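You operate a simulated robot arm through the tools that you are given. There is no shell and no other tool. Be economical: measure what you need, move in short steps, check, and stop when the job is done.

The job below is to be done with a simulated robot arm. You get a single attempt, and the scene is never put back.

## Task
Seat the dial thermometer, warm the table to about 55 C and soften the board's green lump on square 1.
Fine: lump from the cooling board; thermometer into the brass pocket; red valve at half, then shut; touch its wheel alone, the pipe below is hot.

Only the result counts: the job must be done as asked and must still hold three seconds after the hand-in. Knocking over, shifting, dropping, spilling or breaking anything else fails it.

## Robot
A 7-joint arm with a two-finger parallel gripper, fixed in place. Base frame: the origin is at the foot of the arm, x ahead of it, y to its left, z up; the work surface is at about z = 0.92. Readings come in m, rad, newtons and seconds.
With the tool pointing down near the work surface it reaches from about 0.28 to 0.68 m from the base axis. Its first joint turns from -1.152 to 1.152 rad. Payload 1.57 kg.
Tool frame: the origin (TCP) lies between the finger pads and is the grasp point; the fingertips stand 0.03 m ahead of it; z points along the fingers, y is the line along which they close. The gripper opens to 0.11 m. The fingers are 0.024 m wide and 0.012 m thick; the gripper's body (0.048 by 0.112 m) begins 0.078 m behind the TCP.
Orientation is told as [roll, pitch, yaw] about the base's x, y, z axes, in that order, counted from this pose: with the fingers straight down and closing along the base's y, the tool's x points along the base's -x, its y along +y and its z along -z.

## Interface
- The arm moves only by the tool drive_tool. Its argument "plan" is text: rows parted by semicolons, each of 7 numbers parted by spaces: the finger opening in m, from 0 to 0.11, then the shift along the tool's x, y, z in m, then the turn, a rotation vector about the tool's x, y, z in rad. In form: claw x y z rx ry rz; .... A call has 1 to 12 rows; each row is the pose to reach, as a shift and turn from the pose commanded when the call began, along the tool's axes at that moment. Rows are played at 5 a second. More than 0.05 m and 0.15 rad between two rows, or a gripper value outside its range, and nothing of the call is played. A pose out of reach is approached as far as the arm can. The call stops where the force on the tool passes 40 N (or 10 N more than at its start, if that is more) or the arm is blocked; 0.2 s more then pass. The fingers move at their own pace (about 0.108 m/s each) and stop on an object; they squeeze with about 35 N. The grip force told is the motor's: it shows also when the fingers shut on nothing. Time passes only in rows, and 0.2 s behind the last, so rows that repeat a pose let the fingers close. The reply holds the time, the measured pose of the TCP, the force on the tool along the base axes, the opening and the grip force, in the units named above and with some noise, with the torque about the TCP (base axes, N m) and any sound that the robot's microphone picked up, and new pictures: "show" is both (left out), scene, wrist or none.
- Cameras (640 x 400 px; columns grow to the right, rows downward): "scene" is fixed at [0.1785, -0.3889, 1.4156]; the picture's right is [0.72, -0.70, 0.00], its down [-0.36, -0.37, -0.85] and it looks along [0.60, 0.61, -0.52] (base axes); focal length 219 px, centre (320, 200). "wrist" rides on the gripper at [0.07, 0.016, -0.141] in the tool frame; the picture's right is [-0.23, 0.97, 0.00], its down [-0.86, -0.20, -0.48] and it looks along [-0.47, -0.11, 0.88] (tool axes); focal length 222 px, centre (320, 200). There is no depth. A picture from a camera that has moved, and an enlarged one, comes with that camera's place and axes in the base frame and with its lens. The place of the scene camera against the robot may be out by one fixed shift of up to 0.012 m in any direction.
- enlarge(camera, box): a new picture of the part [left, top, right, bottom] of that camera's present view, enlarged. The clock stands still meanwhile.
- hand_in(): hands the job in; it is judged then, once.

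Work in short steps. Places have to be worked out from the pictures, the camera data and where the tool is seen: move nearer, look again, correct. Check each grasp and each placing, and mend what went wrong. You have 120 turns and 200 pictures in all, those below and enlarged ones among them. Open the gripper and draw the arm clear of the work before you hand the job in, unless the task says otherwise; then end with one line.

The tools are called as name(argument=value, ...) on one line, values as JSON. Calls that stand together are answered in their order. drive_tool: Moves the arm, as the interface text tells. Its arguments: {"type":"object","properties":{"plan":{"type":"string"},"show":{"type":"string","enum":["both","scene","wrist","none"]}},"required":["plan"]} The other tools are called the same way: enlarge (camera, box) takes an enlarged picture of a part of a camera's view; hand_in () hands the job in.

At the start:

```text
time_s: 0.0
ee_pos: [0.3464, -0.1013, 1.3107]
ee_rot: [0.0, 0.0, 0.002]
wrist_force: [-0.8, 0.4, -0.5]
moment: [0.0, 0.03, 0.0]
grip_width: 0.1098
grasp_force: 0.1
```

scene: 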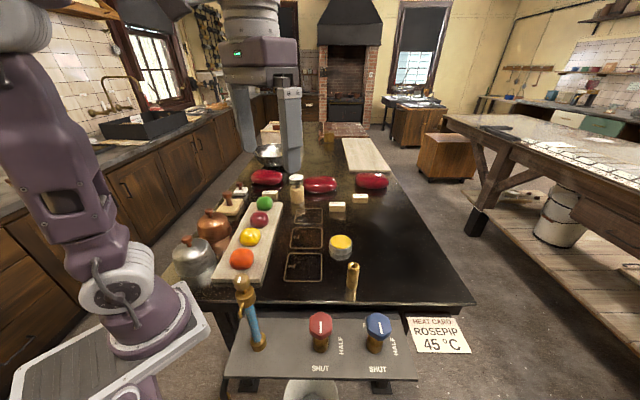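
wrist: 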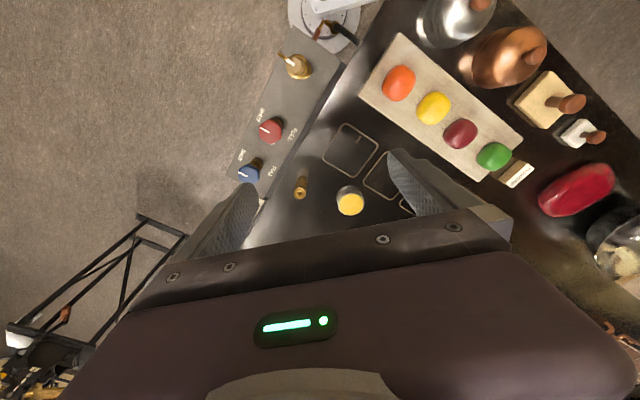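

I'll begin by enlarging the views to identify the objects.

enlarge(camera="scene", box=[160, 160, 420, 320])

enlarge(camera="scene", box=[210, 250, 480, 400])

enlarge(camera="wrist", box=[220, 20, 540, 220])

```text
2.46 times, centred on (290, 240) of scene
camera zoom: at [0.1785, -0.3889, 1.4156], right [0.72, -0.7, 0.0], down [-0.36, -0.37, -0.85], along [0.6, 0.61, -0.52], focal length 540 px, centre (394, 102)
```

zoom: 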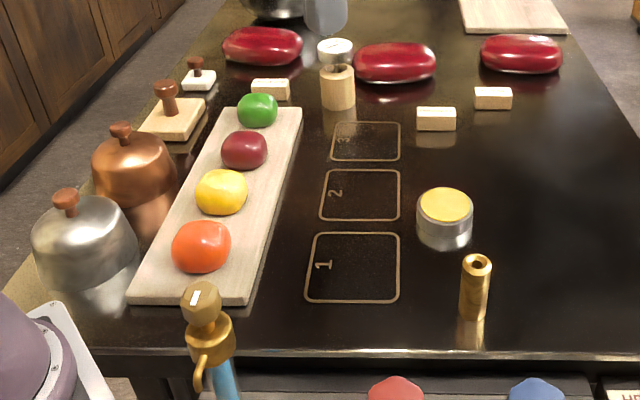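

```text
2.37 times, centred on (345, 325) of scene
camera zoom: at [0.1785, -0.3889, 1.4156], right [0.72, -0.7, 0.0], down [-0.36, -0.37, -0.85], along [0.6, 0.61, -0.52], focal length 520 px, centre (261, -96)
```

zoom: 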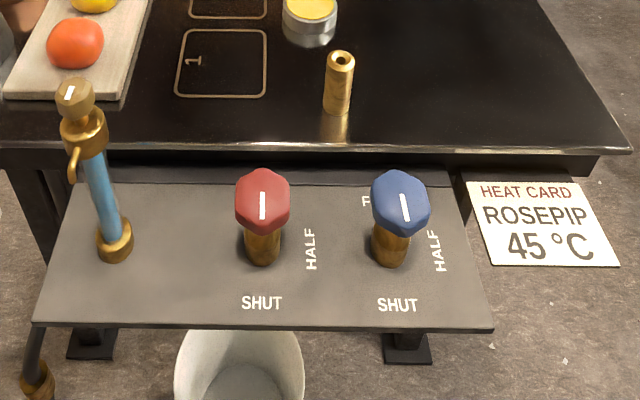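

```text
2.00 times, centred on (380, 120) of wrist
camera zoom: at [0.2775, -0.0845, 1.4515], right [0.23, 0.97, 0.0], down [0.86, -0.2, 0.48], along [0.47, -0.11, -0.88], focal length 444 px, centre (200, 360)
```

zoom: 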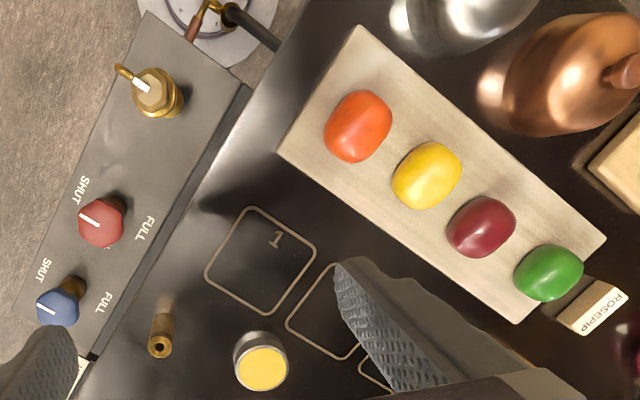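

Next I'll look at the small items more closely: the white-topped item, the yellow tin, the back objects.

enlarge(camera="scene", box=[225, 120, 425, 245])

enlarge(camera="wrist", box=[440, 60, 640, 300])

enlarge(camera="scene", box=[220, 265, 300, 365])

```text
3.20 times, centred on (325, 182) of scene
camera zoom: at [0.1785, -0.3889, 1.4156], right [0.72, -0.7, 0.0], down [-0.36, -0.37, -0.85], along [0.6, 0.61, -0.52], focal length 702 px, centre (304, 256)
```

zoom: 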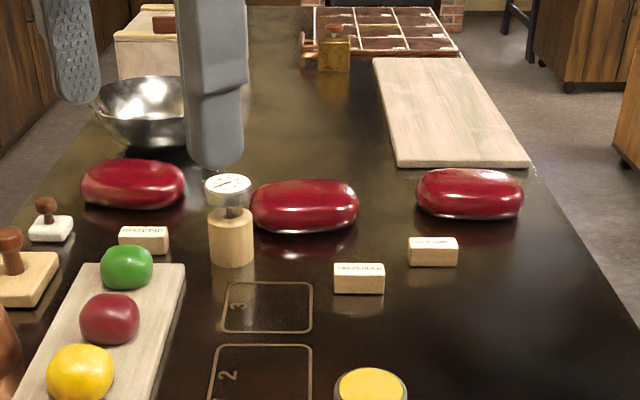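

```text
1.67 times, centred on (540, 180) of wrist
camera zoom: at [0.2775, -0.0845, 1.4515], right [0.23, 0.97, 0.0], down [0.86, -0.2, 0.48], along [0.47, -0.11, -0.88], focal length 370 px, centre (-47, 233)
```

zoom: 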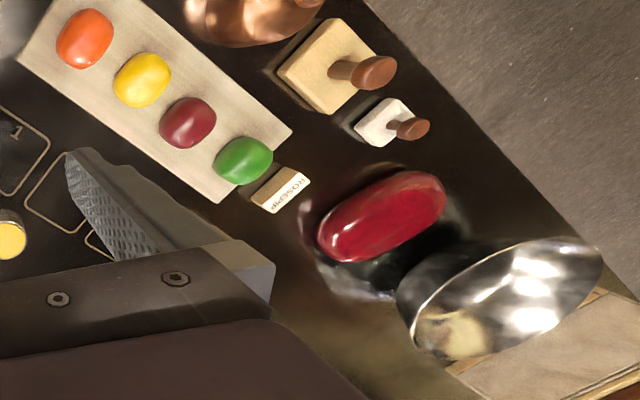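

```text
4.00 times, centred on (260, 315) of scene
camera zoom: at [0.1785, -0.3889, 1.4156], right [0.72, -0.7, 0.0], down [-0.36, -0.37, -0.85], along [0.6, 0.61, -0.52], focal length 877 px, centre (560, -260)
```

zoom: 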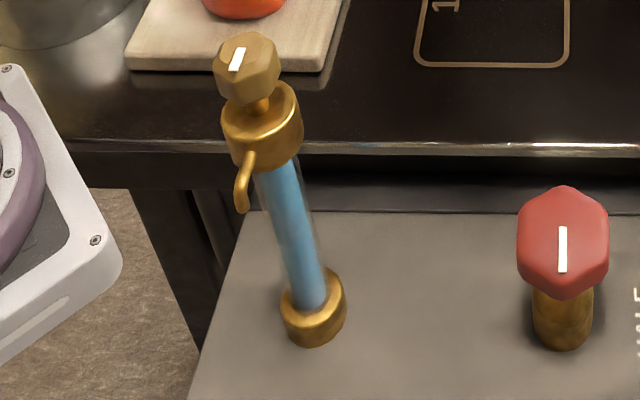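

The dial thermometer stands in a wooden holder near (0.68, 0.26) beyond the board; the brass pocket is near (0.50, -0.18), green lump near (0.52, 0.27), square 1 near (0.445, -0.045). I'll move high over to get a better wrist look at the thermometer.

drive_tool(plan="0.11 -0.014 0.04 0.005 0 0 0;0.11 -0.028 0.08 0.01 0 0 0;0.11 -0.042 0.12 0.015 0 0 0;0.11 -0.056 0.16 0.02 0 0 0;0.11 -0.07 0.2 0.02 0 0 0;0.11 -0.08 0.23 0.02 0 0 0;0.11 -0.08 0.25 0.02 0 0 0")

```text
time_s: 1.6
ee_pos: [0.4267, 0.1493, 1.2912]
ee_rot: [-0.001, 0.001, -0.001]
wrist_force: [0.2, -0.1, -0.3]
moment: [-0.01, 0.01, 0.03]
grip_width: 0.1102
grasp_force: 0.1
camera wrist: at [0.358, 0.1658, 1.4312], right [0.23, 0.97, 0.0], down [0.86, -0.2, 0.48], along [0.47, -0.11, -0.88], focal length 222 px, centre (320, 200)
```

scene: 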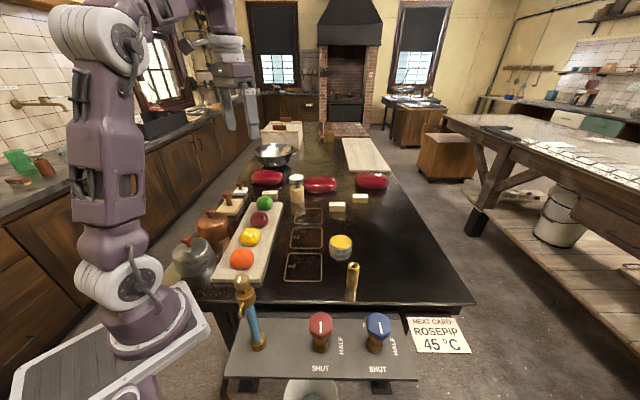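
wrist: 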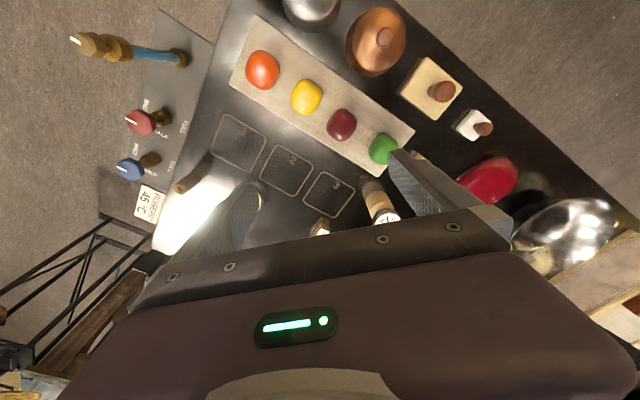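

The dial estimate is about (0.65, 0.25, 1.02). I'll move forward and lower for a cleaner view.

drive_tool(plan="0.11 -0.035 0.015 0.02 0 0 0;0.11 -0.07 0.03 0.04 0 0 0;0.11 -0.1 0.045 0.06 0 0 0;0.11 -0.13 0.05 0.09 0 0 0;0.11 -0.13 0.05 0.09 0 0 0", show="wrist")

enlarge(camera="wrist", box=[220, 40, 500, 220])

```text
time_s: 2.8
ee_pos: [0.558, 0.1992, 1.2015]
ee_rot: [-0.001, -0.001, 0.0]
wrist_force: [-0.2, -0.4, -0.1]
moment: [0.07, 0.02, 0.04]
grip_width: 0.1103
grasp_force: 0.0
camera wrist: at [0.4887, 0.2156, 1.3413], right [0.23, 0.97, 0.0], down [0.86, -0.2, 0.48], along [0.47, -0.11, -0.88], focal length 222 px, centre (320, 200)
```

wrist: 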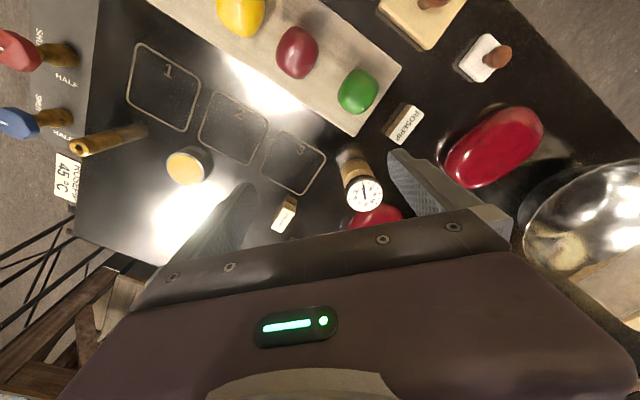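

```text
2.22 times, centred on (360, 130) of wrist
camera zoom: at [0.4887, 0.2156, 1.3413], right [0.23, 0.97, 0.0], down [0.86, -0.2, 0.48], along [0.47, -0.11, -0.88], focal length 494 px, centre (231, 356)
```

zoom: 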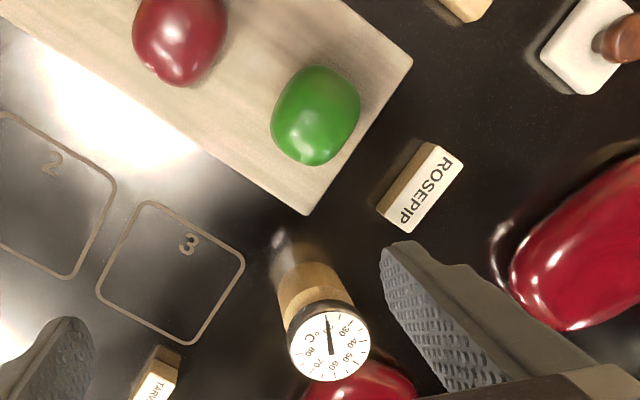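

The dial looks to be at about (0.668, 0.247, 1.02), near the reach limit. I'll try moving the TCP above it at z≈1.12.

drive_tool(plan="0.11 -0.03 0.012 0.02 0 0 0;0.11 -0.06 0.024 0.04 0 0 0;0.11 -0.085 0.036 0.06 0 0 0;0.11 -0.108 0.047 0.075 0 0 0;0.11 -0.108 0.047 0.075 0 0 0")

enlarge(camera="scene", box=[220, 110, 380, 210])

enlarge(camera="wrist", box=[220, 60, 480, 240])

```text
time_s: 4.0
ee_pos: [0.6071, 0.2125, 1.1122]
ee_rot: [0.002, 0.0, 0.0]
wrist_force: [-1.0, -0.6, -0.1]
moment: [0.05, 0.0, 0.02]
grip_width: 0.1098
grasp_force: 0.0
out of reach, approached as far as the arm can: row 1, 2, 3, 4, 5
camera wrist: at [0.538, 0.2288, 1.2518], right [0.23, 0.97, 0.0], down [0.86, -0.2, 0.48], along [0.47, -0.11, -0.88], focal length 222 px, centre (320, 200)
```

scene: 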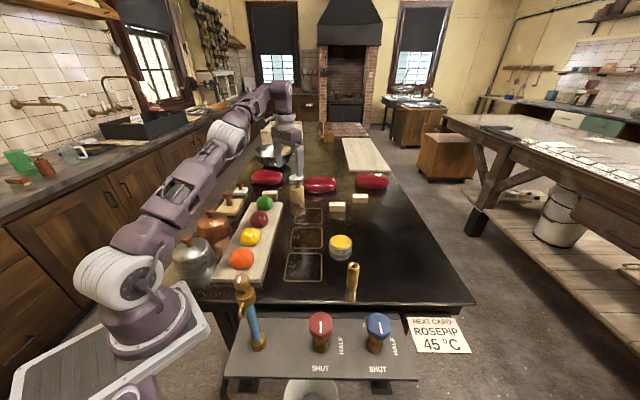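
wrist: 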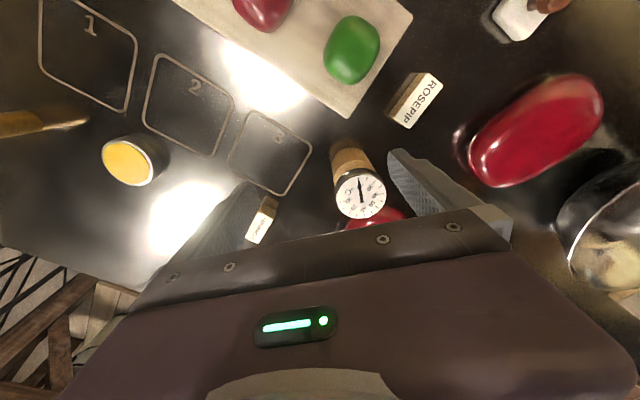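

```text
4.00 times, centred on (300, 160) of scene
camera zoom: at [0.1785, -0.3889, 1.4156], right [0.72, -0.7, 0.0], down [-0.36, -0.37, -0.85], along [0.6, 0.61, -0.52], focal length 877 px, centre (400, 360)
```

zoom: 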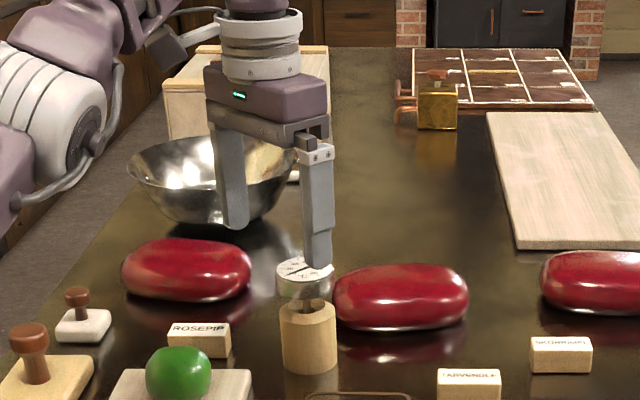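

```text
2.22 times, centred on (350, 150) of wrist
camera zoom: at [0.538, 0.2288, 1.2518], right [0.23, 0.97, 0.0], down [0.86, -0.2, 0.48], along [0.47, -0.11, -0.88], focal length 494 px, centre (253, 311)
```

zoom: 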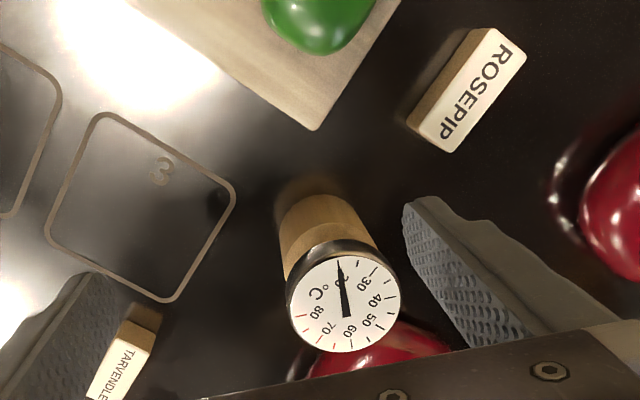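

The straight-down tool falls short, so I'll yaw toward the azimuth (0.36 rad) and tilt the fingers outward about the closing axis. First I back off a little and yaw.

drive_tool(plan="0.11 0.03 -0.01 -0.02 0 0 -0.12;0.11 0.06 -0.02 -0.03 0 0 -0.24;0.11 0.08 -0.03 -0.04 0 0 -0.36;0.11 0.08 -0.03 -0.04 0 0 -0.36", show="none")

```text
time_s: 5.0
ee_pos: [0.5272, 0.1857, 1.1531]
ee_rot: [0.004, -0.007, 0.359]
wrist_force: [-0.6, -0.3, -0.3]
moment: [0.07, -0.02, 0.01]
grip_width: 0.11
grasp_force: 0.1
out of reach, approached as far as the arm can: row 1, 2, 3
```

Commands now start from the reached pose. Next I tilt 0.45 rad outward.

drive_tool(plan="0.11 0 0 0 0 -0.15 0;0.11 0 0 0 0 -0.3 0;0.11 0 0 0 0 -0.45 0;0.11 0 0 0 0 -0.45 0", show="wrist")

```text
time_s: 6.0
ee_pos: [0.5273, 0.1835, 1.1528]
ee_rot: [0.0, -0.451, 0.361]
wrist_force: [-0.3, 0.2, -0.2]
moment: [-0.01, 0.04, 0.02]
grip_width: 0.1101
grasp_force: 0.0
camera wrist: at [0.406, 0.1547, 1.2482], right [-0.15, 0.98, 0.1], down [0.6, 0.01, 0.8], along [0.79, 0.18, -0.59], focal length 222 px, centre (320, 200)
```

wrist: 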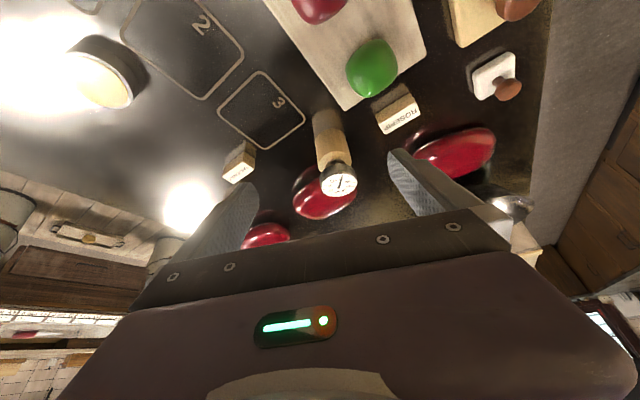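

Triangulation puts the dial top at (0.669, 0.250, 1.013). I'll go to a point 7 cm back along the tool's axis and check.

drive_tool(plan="0.11 -0.025 0.004 0.037 0 0 0;0.11 -0.05 0.008 0.074 0 0 0;0.11 -0.0756 0.0125 0.11 0 0 0;0.11 -0.0756 0.0125 0.11 0 0 0")

enlarge(camera="scene", box=[230, 130, 370, 220])

enlarge(camera="wrist", box=[220, 60, 480, 240])

```text
time_s: 7.0
ee_pos: [0.631, 0.2356, 1.0869]
ee_rot: [0.001, -0.449, 0.362]
wrist_force: [0.0, -0.3, -0.4]
moment: [-0.03, -0.01, 0.02]
grip_width: 0.1101
grasp_force: 0.1
camera wrist: at [0.5101, 0.2068, 1.1825], right [-0.15, 0.98, 0.1], down [0.6, 0.01, 0.8], along [0.79, 0.18, -0.59], focal length 222 px, centre (320, 200)
```

scene: 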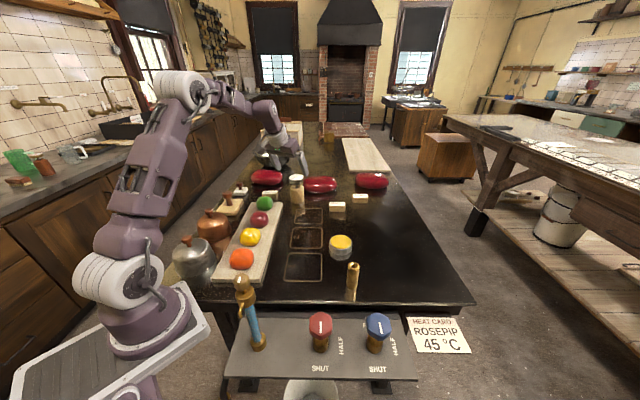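
wrist: 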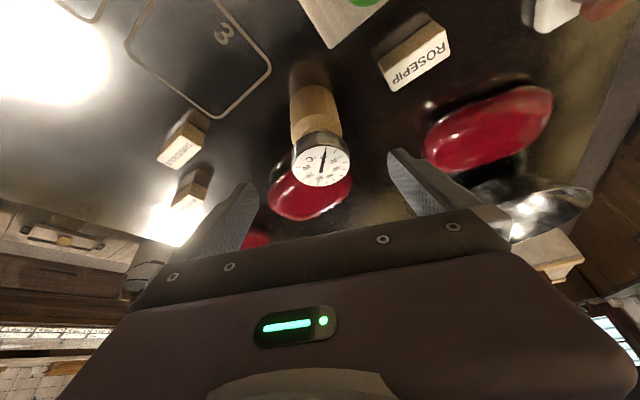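

```text
4.44 times, centred on (300, 175) of scene
camera zoom: at [0.1785, -0.3889, 1.4156], right [0.72, -0.7, 0.0], down [-0.36, -0.37, -0.85], along [0.6, 0.61, -0.52], focal length 975 px, centre (409, 311)
```

zoom: 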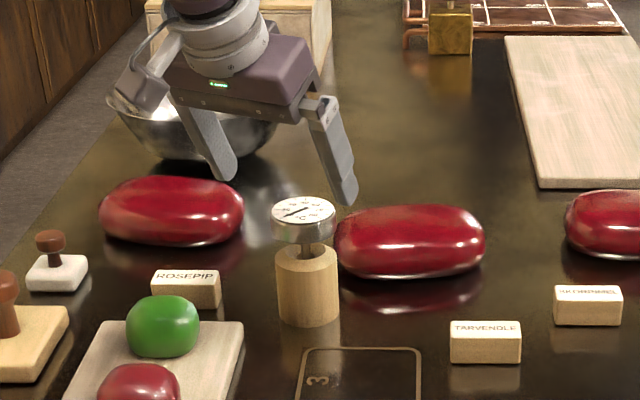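

```text
2.22 times, centred on (350, 150) of wrist
camera zoom: at [0.5101, 0.2068, 1.1825], right [-0.15, 0.98, 0.1], down [0.6, 0.01, 0.8], along [0.79, 0.18, -0.59], focal length 494 px, centre (253, 311)
```

zoom: 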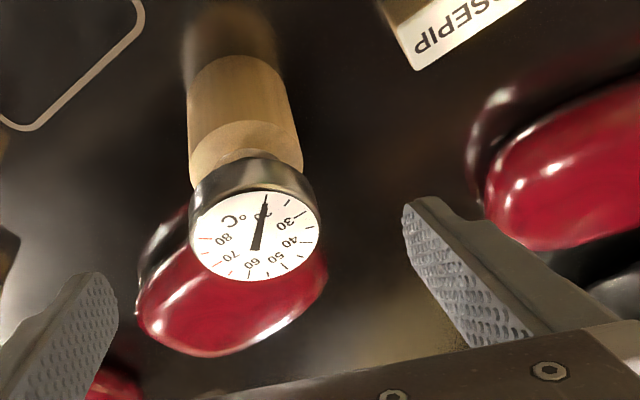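

The dial is centred between the fingers. I'll advance 6.6 cm along the tool axis.

drive_tool(plan="0.11 0 0 0.03 0 0 0;0.11 0 0 0.05 0 0 0;0.11 -0.001 0 0.066 0 0 0;0.11 -0.001 0 0.066 0 0 0")

enlarge(camera="scene", box=[250, 140, 350, 210])

enlarge(camera="wrist", box=[220, 60, 480, 240])

```text
time_s: 8.0
ee_pos: [0.6595, 0.2455, 1.0257]
ee_rot: [0.001, -0.45, 0.363]
wrist_force: [0.5, -0.2, 0.1]
moment: [-0.02, -0.01, 0.06]
grip_width: 0.1097
grasp_force: 0.0
camera wrist: at [0.5382, 0.2171, 1.1226], right [-0.15, 0.98, 0.1], down [0.6, 0.01, 0.8], along [0.79, 0.18, -0.59], focal length 222 px, centre (320, 200)
```

scene: 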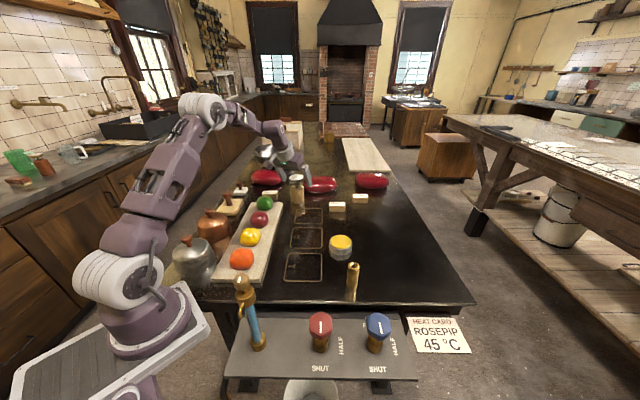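
wrist: 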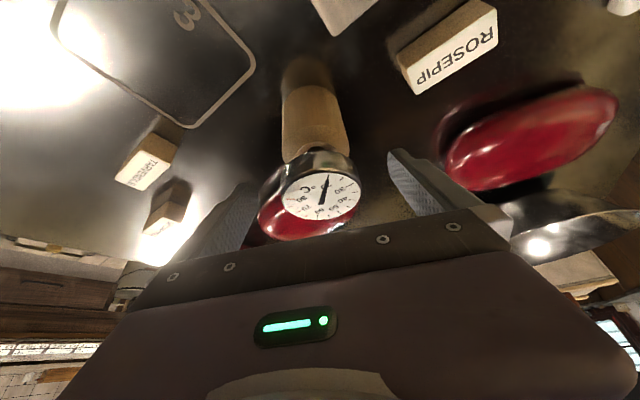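

```text
5.71 times, centred on (300, 175) of scene
camera zoom: at [0.1785, -0.3889, 1.4156], right [0.72, -0.7, 0.0], down [-0.36, -0.37, -0.85], along [0.6, 0.61, -0.52], focal length 1254 px, centre (434, 343)
```

zoom: 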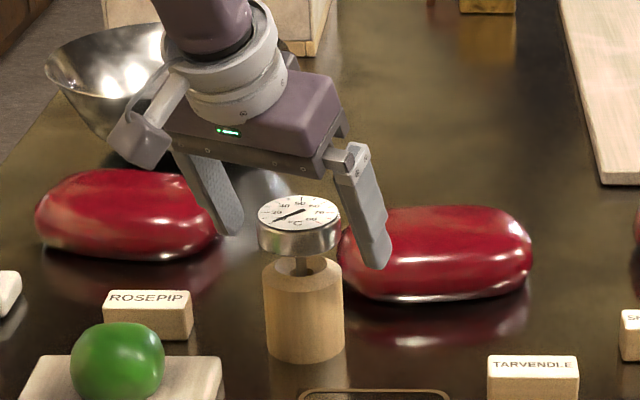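

```text
2.22 times, centred on (350, 150) of wrist
camera zoom: at [0.5382, 0.2171, 1.1226], right [-0.15, 0.98, 0.1], down [0.6, 0.01, 0.8], along [0.79, 0.18, -0.59], focal length 494 px, centre (253, 311)
```

zoom: 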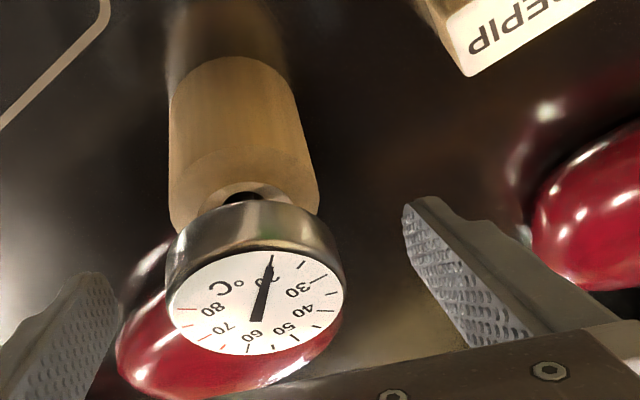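

Dial centre sits on the tool line ~1.5 cm ahead of the TCP. Closing the fingers.

drive_tool(plan="0.08 0 0 0 0 0 0;0.05 0 0 0 0 0 0;0.03 0 0 0 0 0 0;0.03 0 0 0 0 0 0;0.03 0 0 0 0 0 0")

enlarge(camera="scene", box=[250, 140, 350, 210])

```text
time_s: 9.2
ee_pos: [0.659, 0.246, 1.0262]
ee_rot: [0.0, -0.451, 0.36]
wrist_force: [1.3, -0.3, 0.7]
moment: [0.0, -0.01, -0.03]
grip_width: 0.0581
grasp_force: 35.0
camera wrist: at [0.538, 0.2171, 1.1227], right [-0.15, 0.98, 0.1], down [0.6, 0.01, 0.8], along [0.79, 0.18, -0.59], focal length 222 px, centre (320, 200)
```

scene: 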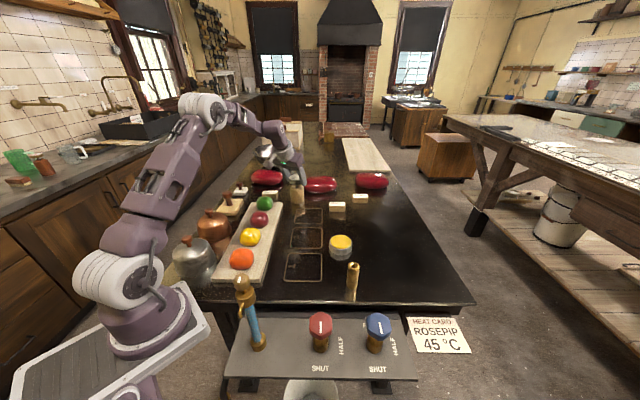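
wrist: 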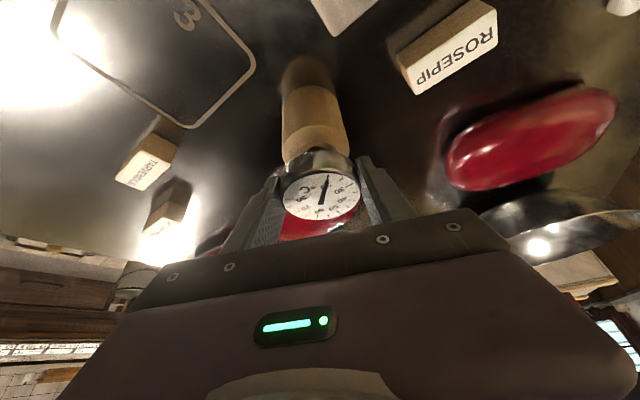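

```text
5.71 times, centred on (300, 175) of scene
camera zoom: at [0.1785, -0.3889, 1.4156], right [0.72, -0.7, 0.0], down [-0.36, -0.37, -0.85], along [0.6, 0.61, -0.52], focal length 1254 px, centre (434, 343)
```

zoom: 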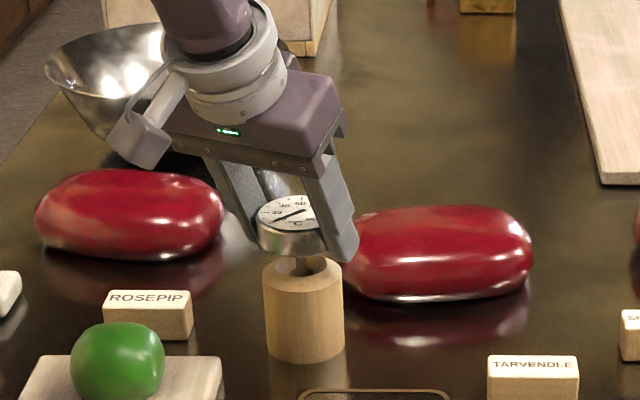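

Grip holds (0.058 m). Lifting straight up in small steps.

drive_tool(plan="0.03 -0.0087 0 -0.018 0 0 0;0.03 -0.0174 0 -0.036 0 0 0;0.03 -0.0261 0 -0.054 0 0 0")

enlarge(camera="scene", box=[250, 130, 350, 200])

```text
time_s: 10.0
ee_pos: [0.66, 0.2454, 1.0878]
ee_rot: [-0.001, -0.45, 0.362]
wrist_force: [0.3, 0.3, 0.7]
moment: [0.0, 0.01, 0.01]
grip_width: 0.0301
grasp_force: 0.0
camera wrist: at [0.538, 0.217, 1.1837], right [-0.15, 0.98, 0.1], down [0.6, 0.01, 0.8], along [0.79, 0.18, -0.59], focal length 222 px, centre (320, 200)
```

scene: 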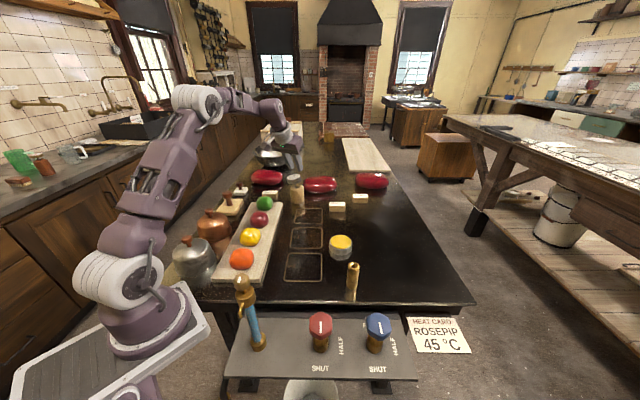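
wrist: 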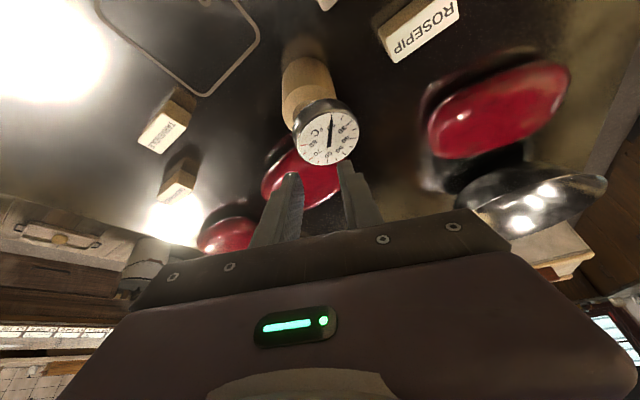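

```text
5.71 times, centred on (300, 165) of scene
camera zoom: at [0.1785, -0.3889, 1.4156], right [0.72, -0.7, 0.0], down [-0.36, -0.37, -0.85], along [0.6, 0.61, -0.52], focal length 1254 px, centre (434, 400)
```

zoom: 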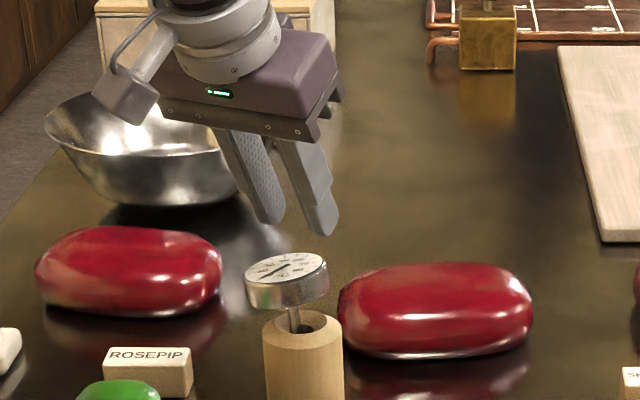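

The dial slipped from the fingertips and now leans in its holder (not fallen). I'll open the fingers and look closely before regrasping deeper.

drive_tool(plan="0.06 0 0 0 0 0 0;0.11 0 0 0 0 0 0;0.11 0 0 0 0 0 0", show="none")

enlarge(camera="wrist", box=[260, 30, 420, 180])

enlarge(camera="scene", box=[265, 155, 335, 215])

```text
time_s: 10.8
ee_pos: [0.6584, 0.2456, 1.088]
ee_rot: [0.001, -0.451, 0.361]
wrist_force: [-1.1, -0.2, -1.0]
moment: [-0.02, -0.02, 0.01]
grip_width: 0.1102
grasp_force: 0.1
```

```text
2.67 times, centred on (340, 105) of wrist
camera zoom: at [0.538, 0.2171, 1.1833], right [-0.15, 0.98, 0.1], down [0.6, 0.01, 0.8], along [0.79, 0.18, -0.59], focal length 592 px, centre (267, 453)
```

zoom: 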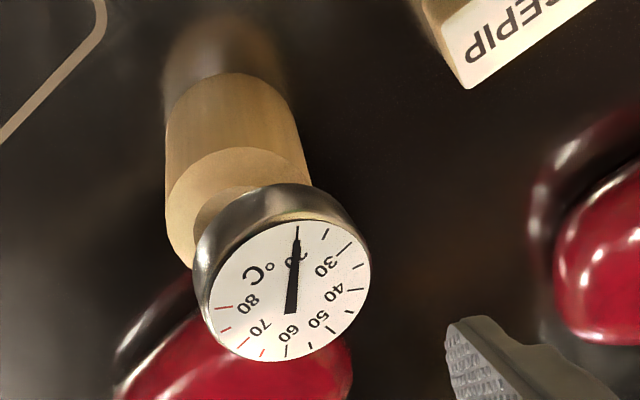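

```text
6.67 times, centred on (300, 185) of scene
camera zoom: at [0.1785, -0.3889, 1.4156], right [0.72, -0.7, 0.0], down [-0.36, -0.37, -0.85], along [0.6, 0.61, -0.52], focal length 1462 px, centre (453, 300)
```

zoom: 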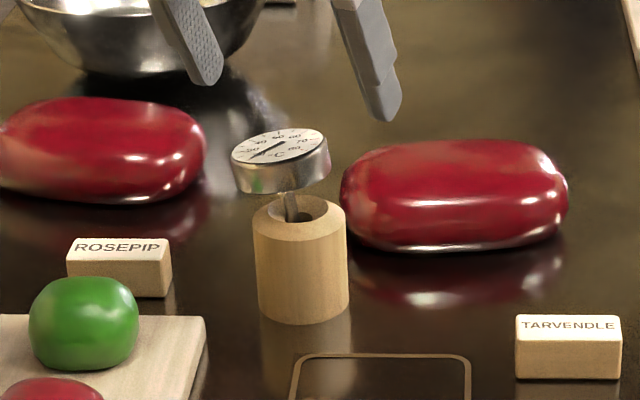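

The stem sits loosely in a wide hole, so the dial leans about 10° toward +y but stays in place. I'll descend again about 8 mm deeper (TCP z≈1.019), then close and check.

drive_tool(plan="0.11 0.009 0 0.022 0 0 0;0.11 0.017 0 0.044 0 0 0;0.11 0.025 0.001 0.0645 0 0 0;0.11 0.025 0.001 0.0645 0 0 0", show="none")

enlarge(camera="scene", box=[265, 155, 335, 215])

enlarge(camera="wrist", box=[220, 100, 420, 240])

```text
time_s: 11.8
ee_pos: [0.6635, 0.2497, 1.0185]
ee_rot: [-0.001, -0.45, 0.362]
wrist_force: [-1.3, 0.0, 0.8]
moment: [-0.02, 0.01, -0.04]
grip_width: 0.1099
grasp_force: 0.0
```

```text
6.67 times, centred on (300, 185) of scene
camera zoom: at [0.1785, -0.3889, 1.4156], right [0.72, -0.7, 0.0], down [-0.36, -0.37, -0.85], along [0.6, 0.61, -0.52], focal length 1462 px, centre (453, 300)
```

zoom: 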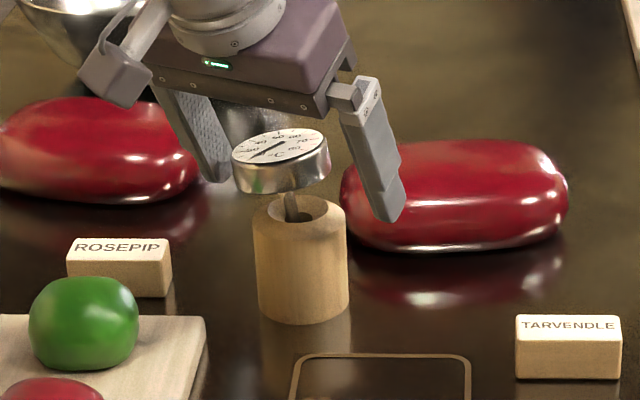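

```text
2.86 times, centred on (320, 170) of wrist
camera zoom: at [0.5425, 0.2202, 1.1145], right [-0.15, 0.98, 0.1], down [0.6, 0.01, 0.8], along [0.79, 0.18, -0.59], focal length 635 px, centre (320, 286)
```

zoom: 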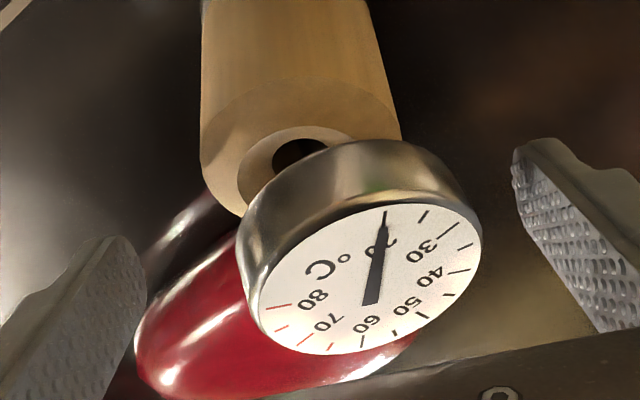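

Fingers straddle the disc. Closing now, with a look.

drive_tool(plan="0.09 0 0 0 0 0 0;0.075 0 0 0 0 0 0;0.06 0 0 0 0 0 0;0.04 0 0 0 0 0 0;0.04 0 0 0 0 0 0;0.04 0 0 0 0 0 0", show="none")

enlarge(camera="scene", box=[265, 155, 335, 215])

enlarge(camera="wrist", box=[220, 100, 420, 240])

```text
time_s: 13.2
ee_pos: [0.6638, 0.2483, 1.0189]
ee_rot: [0.002, -0.451, 0.36]
wrist_force: [0.5, 0.3, 0.3]
moment: [0.03, -0.05, 0.02]
grip_width: 0.058
grasp_force: 35.0
```

```text
6.67 times, centred on (300, 185) of scene
camera zoom: at [0.1785, -0.3889, 1.4156], right [0.72, -0.7, 0.0], down [-0.36, -0.37, -0.85], along [0.6, 0.61, -0.52], focal length 1462 px, centre (453, 300)
```

zoom: 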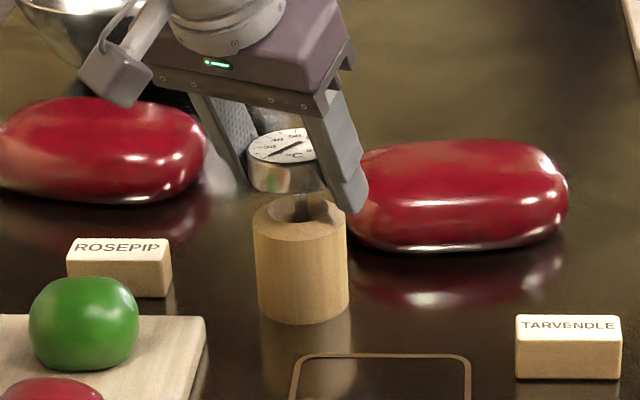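

```text
2.86 times, centred on (320, 170) of wrist
camera zoom: at [0.5426, 0.2201, 1.1148], right [-0.15, 0.98, 0.1], down [0.6, 0.01, 0.8], along [0.79, 0.18, -0.59], focal length 635 px, centre (320, 286)
```

zoom: 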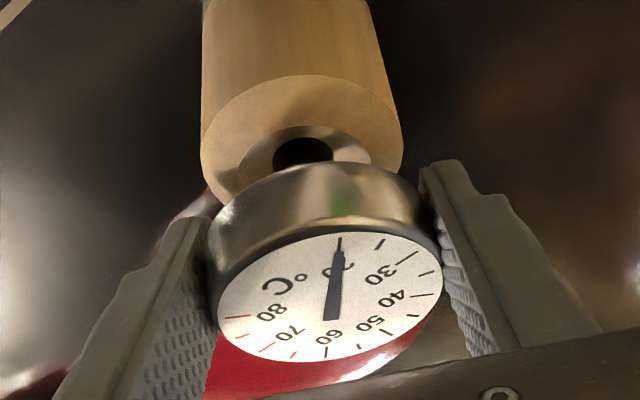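

Good envelopment. Lifting slowly, 8 mm per row, and checking grip.

drive_tool(plan="0.04 -0.0017 0 -0.0036 0 0 0;0.04 -0.0035 0 -0.0072 0 0 0;0.04 -0.0052 0 -0.0108 0 0 0;0.04 -0.007 0 -0.0144 0 0 0;0.04 -0.0087 0 -0.018 0 0 0", show="none")

enlarge(camera="scene", box=[265, 155, 335, 215])

```text
time_s: 14.4
ee_pos: [0.6643, 0.2477, 1.0377]
ee_rot: [0.001, -0.45, 0.36]
wrist_force: [-0.7, -0.1, -1.6]
moment: [0.03, -0.01, -0.02]
grip_width: 0.0584
grasp_force: 35.0
```

```text
6.67 times, centred on (300, 185) of scene
camera zoom: at [0.1785, -0.3889, 1.4156], right [0.72, -0.7, 0.0], down [-0.36, -0.37, -0.85], along [0.6, 0.61, -0.52], focal length 1462 px, centre (453, 300)
```

zoom: 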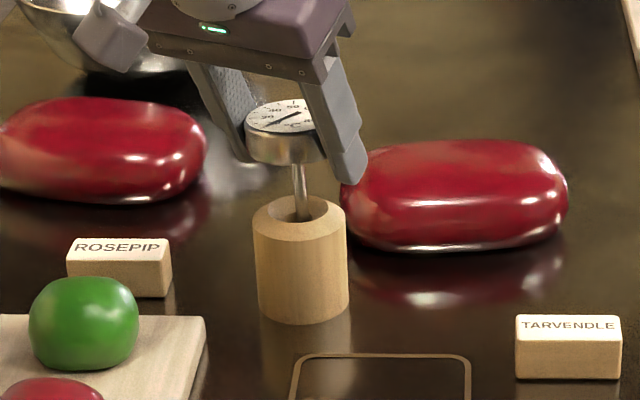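

It follows the gripper. Continuing to lift 8 cm slowly.

drive_tool(plan="0.04 -0.0044 0 -0.009 0 0 0;0.04 -0.0087 0 -0.018 0 0 0;0.04 -0.0131 0 -0.027 0 0 0;0.04 -0.0174 0 -0.036 0 0 0;0.04 -0.0218 0 -0.045 0 0 0;0.04 -0.0261 0 -0.054 0 0 0;0.04 -0.0305 0 -0.063 0 0 0;0.04 -0.0348 0 -0.072 0 0 0", show="none")

enlarge(camera="scene", box=[260, 110, 340, 210])

enlarge(camera="wrist", box=[220, 60, 420, 240])

```text
time_s: 16.2
ee_pos: [0.6644, 0.2494, 1.1184]
ee_rot: [-0.001, -0.451, 0.361]
wrist_force: [0.4, 1.1, -1.6]
moment: [-0.02, 0.04, -0.02]
grip_width: 0.0583
grasp_force: 35.3
```

```text
4.00 times, centred on (300, 160) of scene
camera zoom: at [0.1785, -0.3889, 1.4156], right [0.72, -0.7, 0.0], down [-0.36, -0.37, -0.85], along [0.6, 0.61, -0.52], focal length 877 px, centre (400, 360)
```

zoom: 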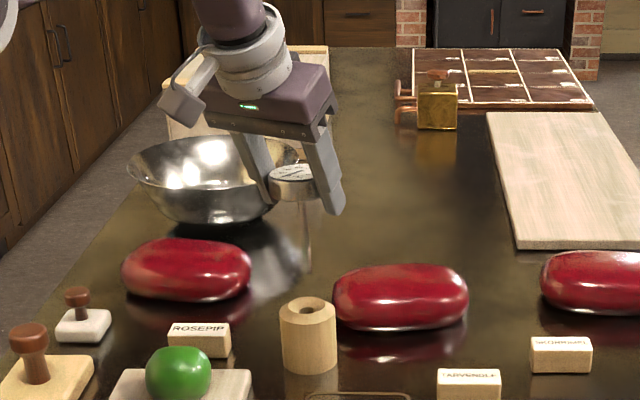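

```text
2.22 times, centred on (320, 150) of wrist
camera zoom: at [0.5429, 0.2209, 1.2144], right [-0.15, 0.98, 0.1], down [0.6, 0.01, 0.8], along [0.79, 0.18, -0.59], focal length 494 px, centre (320, 311)
```

zoom: 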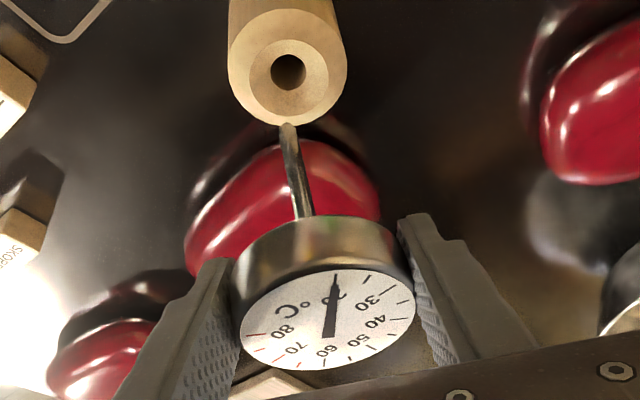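

The thermometer is fully out and held, stem about vertical. I carry it toward the pocket with the orientation kept, in two slow stretches.

drive_tool(plan="0.04 0.0108 -0.014 -0.0066 0 0 0;0.04 0.0259 -0.0335 -0.0159 0 0 0;0.04 0.0432 -0.0558 -0.0264 0 0 0;0.04 0.0604 -0.0782 -0.037 0 0 0;0.04 0.0777 -0.1005 -0.0476 0 0 0;0.04 0.095 -0.1228 -0.0581 0 0 0;0.04 0.1123 -0.1452 -0.0687 0 0 0;0.04 0.1295 -0.1675 -0.0793 0 0 0;0.04 0.1468 -0.1898 -0.0898 0 0 0;0.04 0.164 -0.212 -0.1003 0 0 0;0.04 0.1727 -0.2233 -0.1057 0 0 0", show="scene")

```text
time_s: 18.6
ee_pos: [0.5562, -0.0318, 1.1383]
ee_rot: [0.0, -0.45, 0.361]
wrist_force: [0.2, 0.2, -0.7]
moment: [0.0, -0.01, 0.03]
grip_width: 0.0583
grasp_force: 35.5
```

scene: 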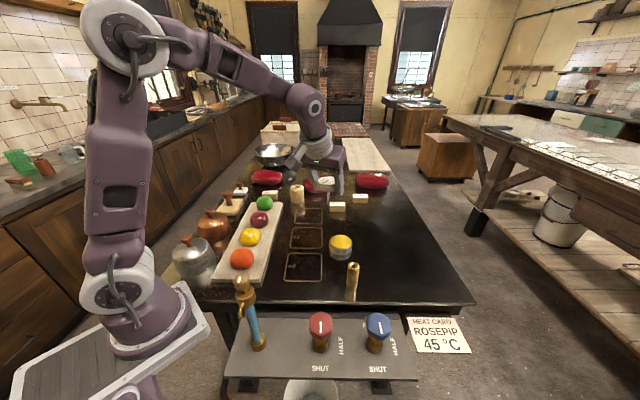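

Still held. Continuing to just short of the pocket.

drive_tool(plan="0.04 0.0125 -0.0195 -0.0087 0 0 0;0.04 0.025 -0.039 -0.0174 0 0 0;0.04 0.0375 -0.0586 -0.0262 0 0 0;0.04 0.05 -0.0782 -0.035 0 0 0;0.04 0.0625 -0.0977 -0.0436 0 0 0;0.04 0.0625 -0.0977 -0.0436 0 0 0")

enlarge(camera="scene", box=[300, 140, 420, 310])

enlarge(camera="wrist", box=[180, 20, 400, 240])

```text
time_s: 20.0
ee_pos: [0.5183, -0.1505, 1.151]
ee_rot: [0.001, -0.45, 0.363]
wrist_force: [0.5, 0.8, -1.3]
moment: [0.03, 0.02, 0.03]
grip_width: 0.0583
grasp_force: 35.0
camera wrist: at [0.3975, -0.1778, 1.2463], right [-0.15, 0.98, 0.1], down [0.6, 0.01, 0.8], along [0.79, 0.18, -0.59], focal length 222 px, centre (320, 200)
```

scene: 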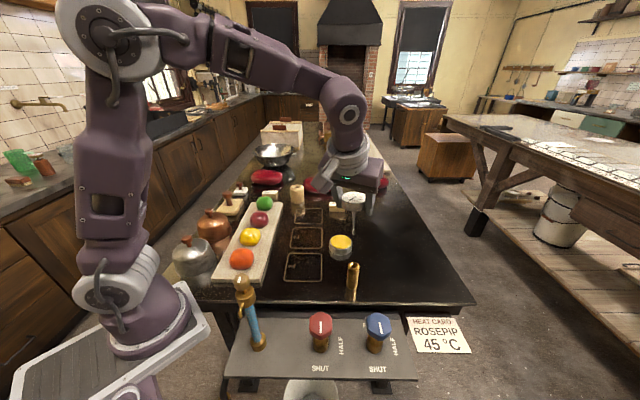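
wrist: 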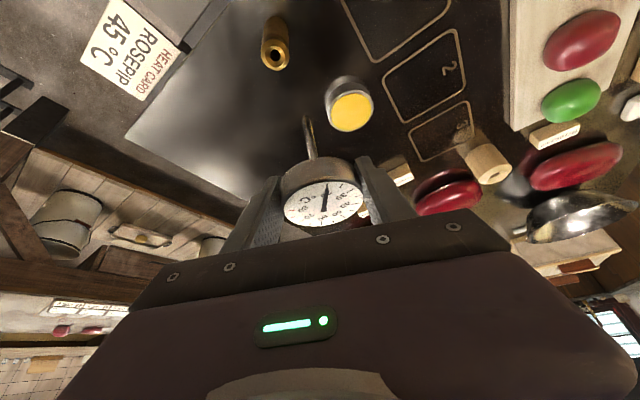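

```text
2.35 times, centred on (360, 225) of scene
camera zoom: at [0.1785, -0.389, 1.4156], right [0.72, -0.7, 0.0], down [-0.36, -0.37, -0.85], along [0.6, 0.61, -0.52], focal length 516 px, centre (226, 141)
```

zoom: 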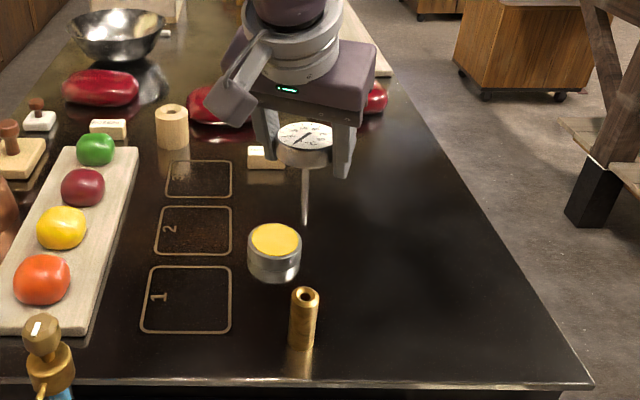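

```text
1.82 times, centred on (290, 130) of wrist
camera zoom: at [0.3975, -0.1778, 1.2463], right [-0.15, 0.98, 0.1], down [0.6, 0.01, 0.8], along [0.79, 0.18, -0.59], focal length 404 px, centre (374, 327)
```

zoom: 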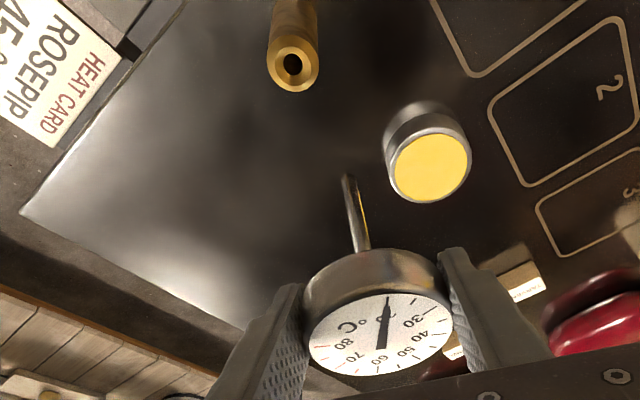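

Pocket mouth triangulates to (0.492, -0.182, 0.995), the stem tip to about (0.524, -0.154, 1.05). I move the tip over the mouth, about 3 cm above.

drive_tool(plan="0.04 0.016 -0.0053 0.0017 0 0 0;0.04 0.032 -0.0106 0.0034 0 0 0;0.04 0.0471 -0.0158 0.0051 0 0 0;0.04 0.0471 -0.0158 0.0051 0 0 0", show="none")

enlarge(camera="scene", box=[310, 190, 400, 300])

enlarge(camera="wrist", box=[230, 80, 390, 230])

```text
time_s: 21.0
ee_pos: [0.4868, -0.1783, 1.1252]
ee_rot: [0.001, -0.45, 0.361]
wrist_force: [-0.3, 0.4, -1.1]
moment: [0.01, 0.03, -0.03]
grip_width: 0.0581
grasp_force: 35.3
```

```text
3.64 times, centred on (355, 245) of scene
camera zoom: at [0.1785, -0.3889, 1.4156], right [0.72, -0.7, 0.0], down [-0.36, -0.37, -0.85], along [0.6, 0.61, -0.52], focal length 798 px, centre (193, 36)
```

zoom: 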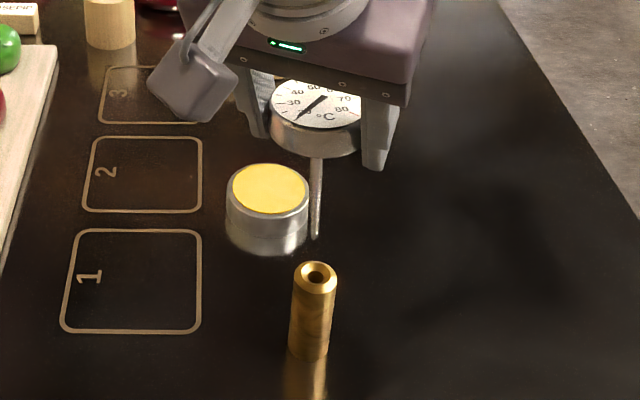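

```text
2.67 times, centred on (310, 155) of wrist
camera zoom: at [0.3655, -0.2063, 1.2214], right [-0.15, 0.98, 0.1], down [0.6, 0.01, 0.8], along [0.79, 0.18, -0.59], focal length 592 px, centre (347, 320)
```

zoom: 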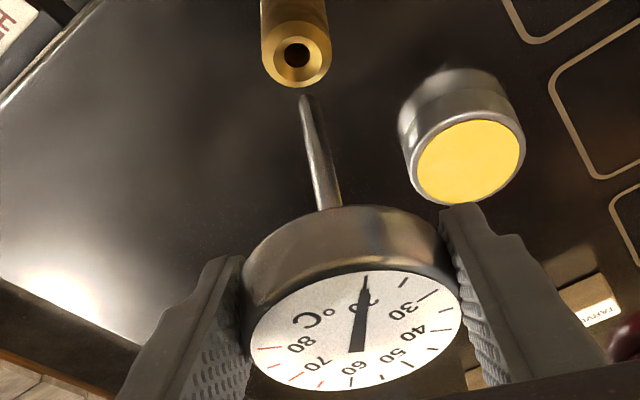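

The tip needs about (+1.5, -2) mm, and the mouth is countersunk. I lower 3.5 cm so the tip just enters, then check.

drive_tool(plan="0.04 0.0025 -0.0024 0.008 0 0 0;0.04 0.0065 -0.0024 0.016 0 0 0;0.04 0.0105 -0.0024 0.024 0 0 0;0.04 0.0145 -0.0024 0.0318 0 0 0", show="none")

enlarge(camera="scene", box=[320, 210, 390, 300])

enlarge(camera="wrist", box=[230, 80, 390, 230])

```text
time_s: 22.0
ee_pos: [0.489, -0.1806, 1.0917]
ee_rot: [0.001, -0.451, 0.361]
wrist_force: [0.5, -0.2, -0.1]
moment: [0.06, -0.01, -0.02]
grip_width: 0.0583
grasp_force: 35.0
```

```text
4.44 times, centred on (355, 255) of scene
camera zoom: at [0.1785, -0.3889, 1.4156], right [0.72, -0.7, 0.0], down [-0.36, -0.37, -0.85], along [0.6, 0.61, -0.52], focal length 975 px, centre (164, -44)
```

zoom: 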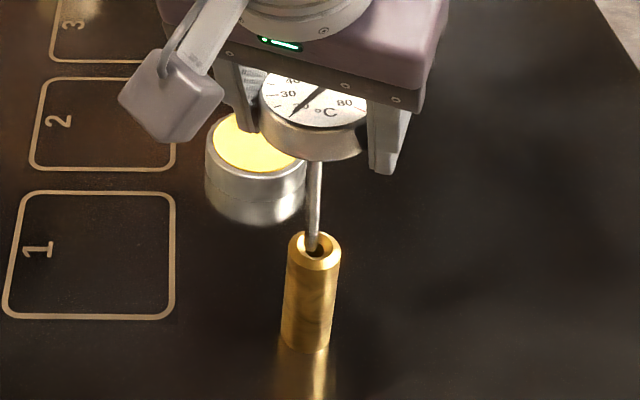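

```text
2.67 times, centred on (310, 155) of wrist
camera zoom: at [0.3669, -0.2083, 1.1865], right [-0.15, 0.98, 0.1], down [0.6, 0.01, 0.8], along [0.79, 0.18, -0.59], focal length 592 px, centre (347, 320)
```

zoom: 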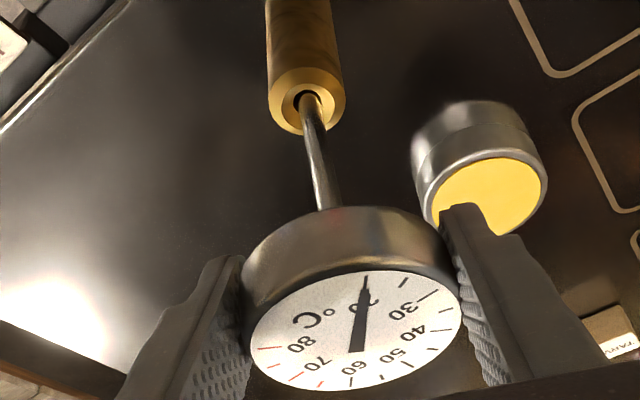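

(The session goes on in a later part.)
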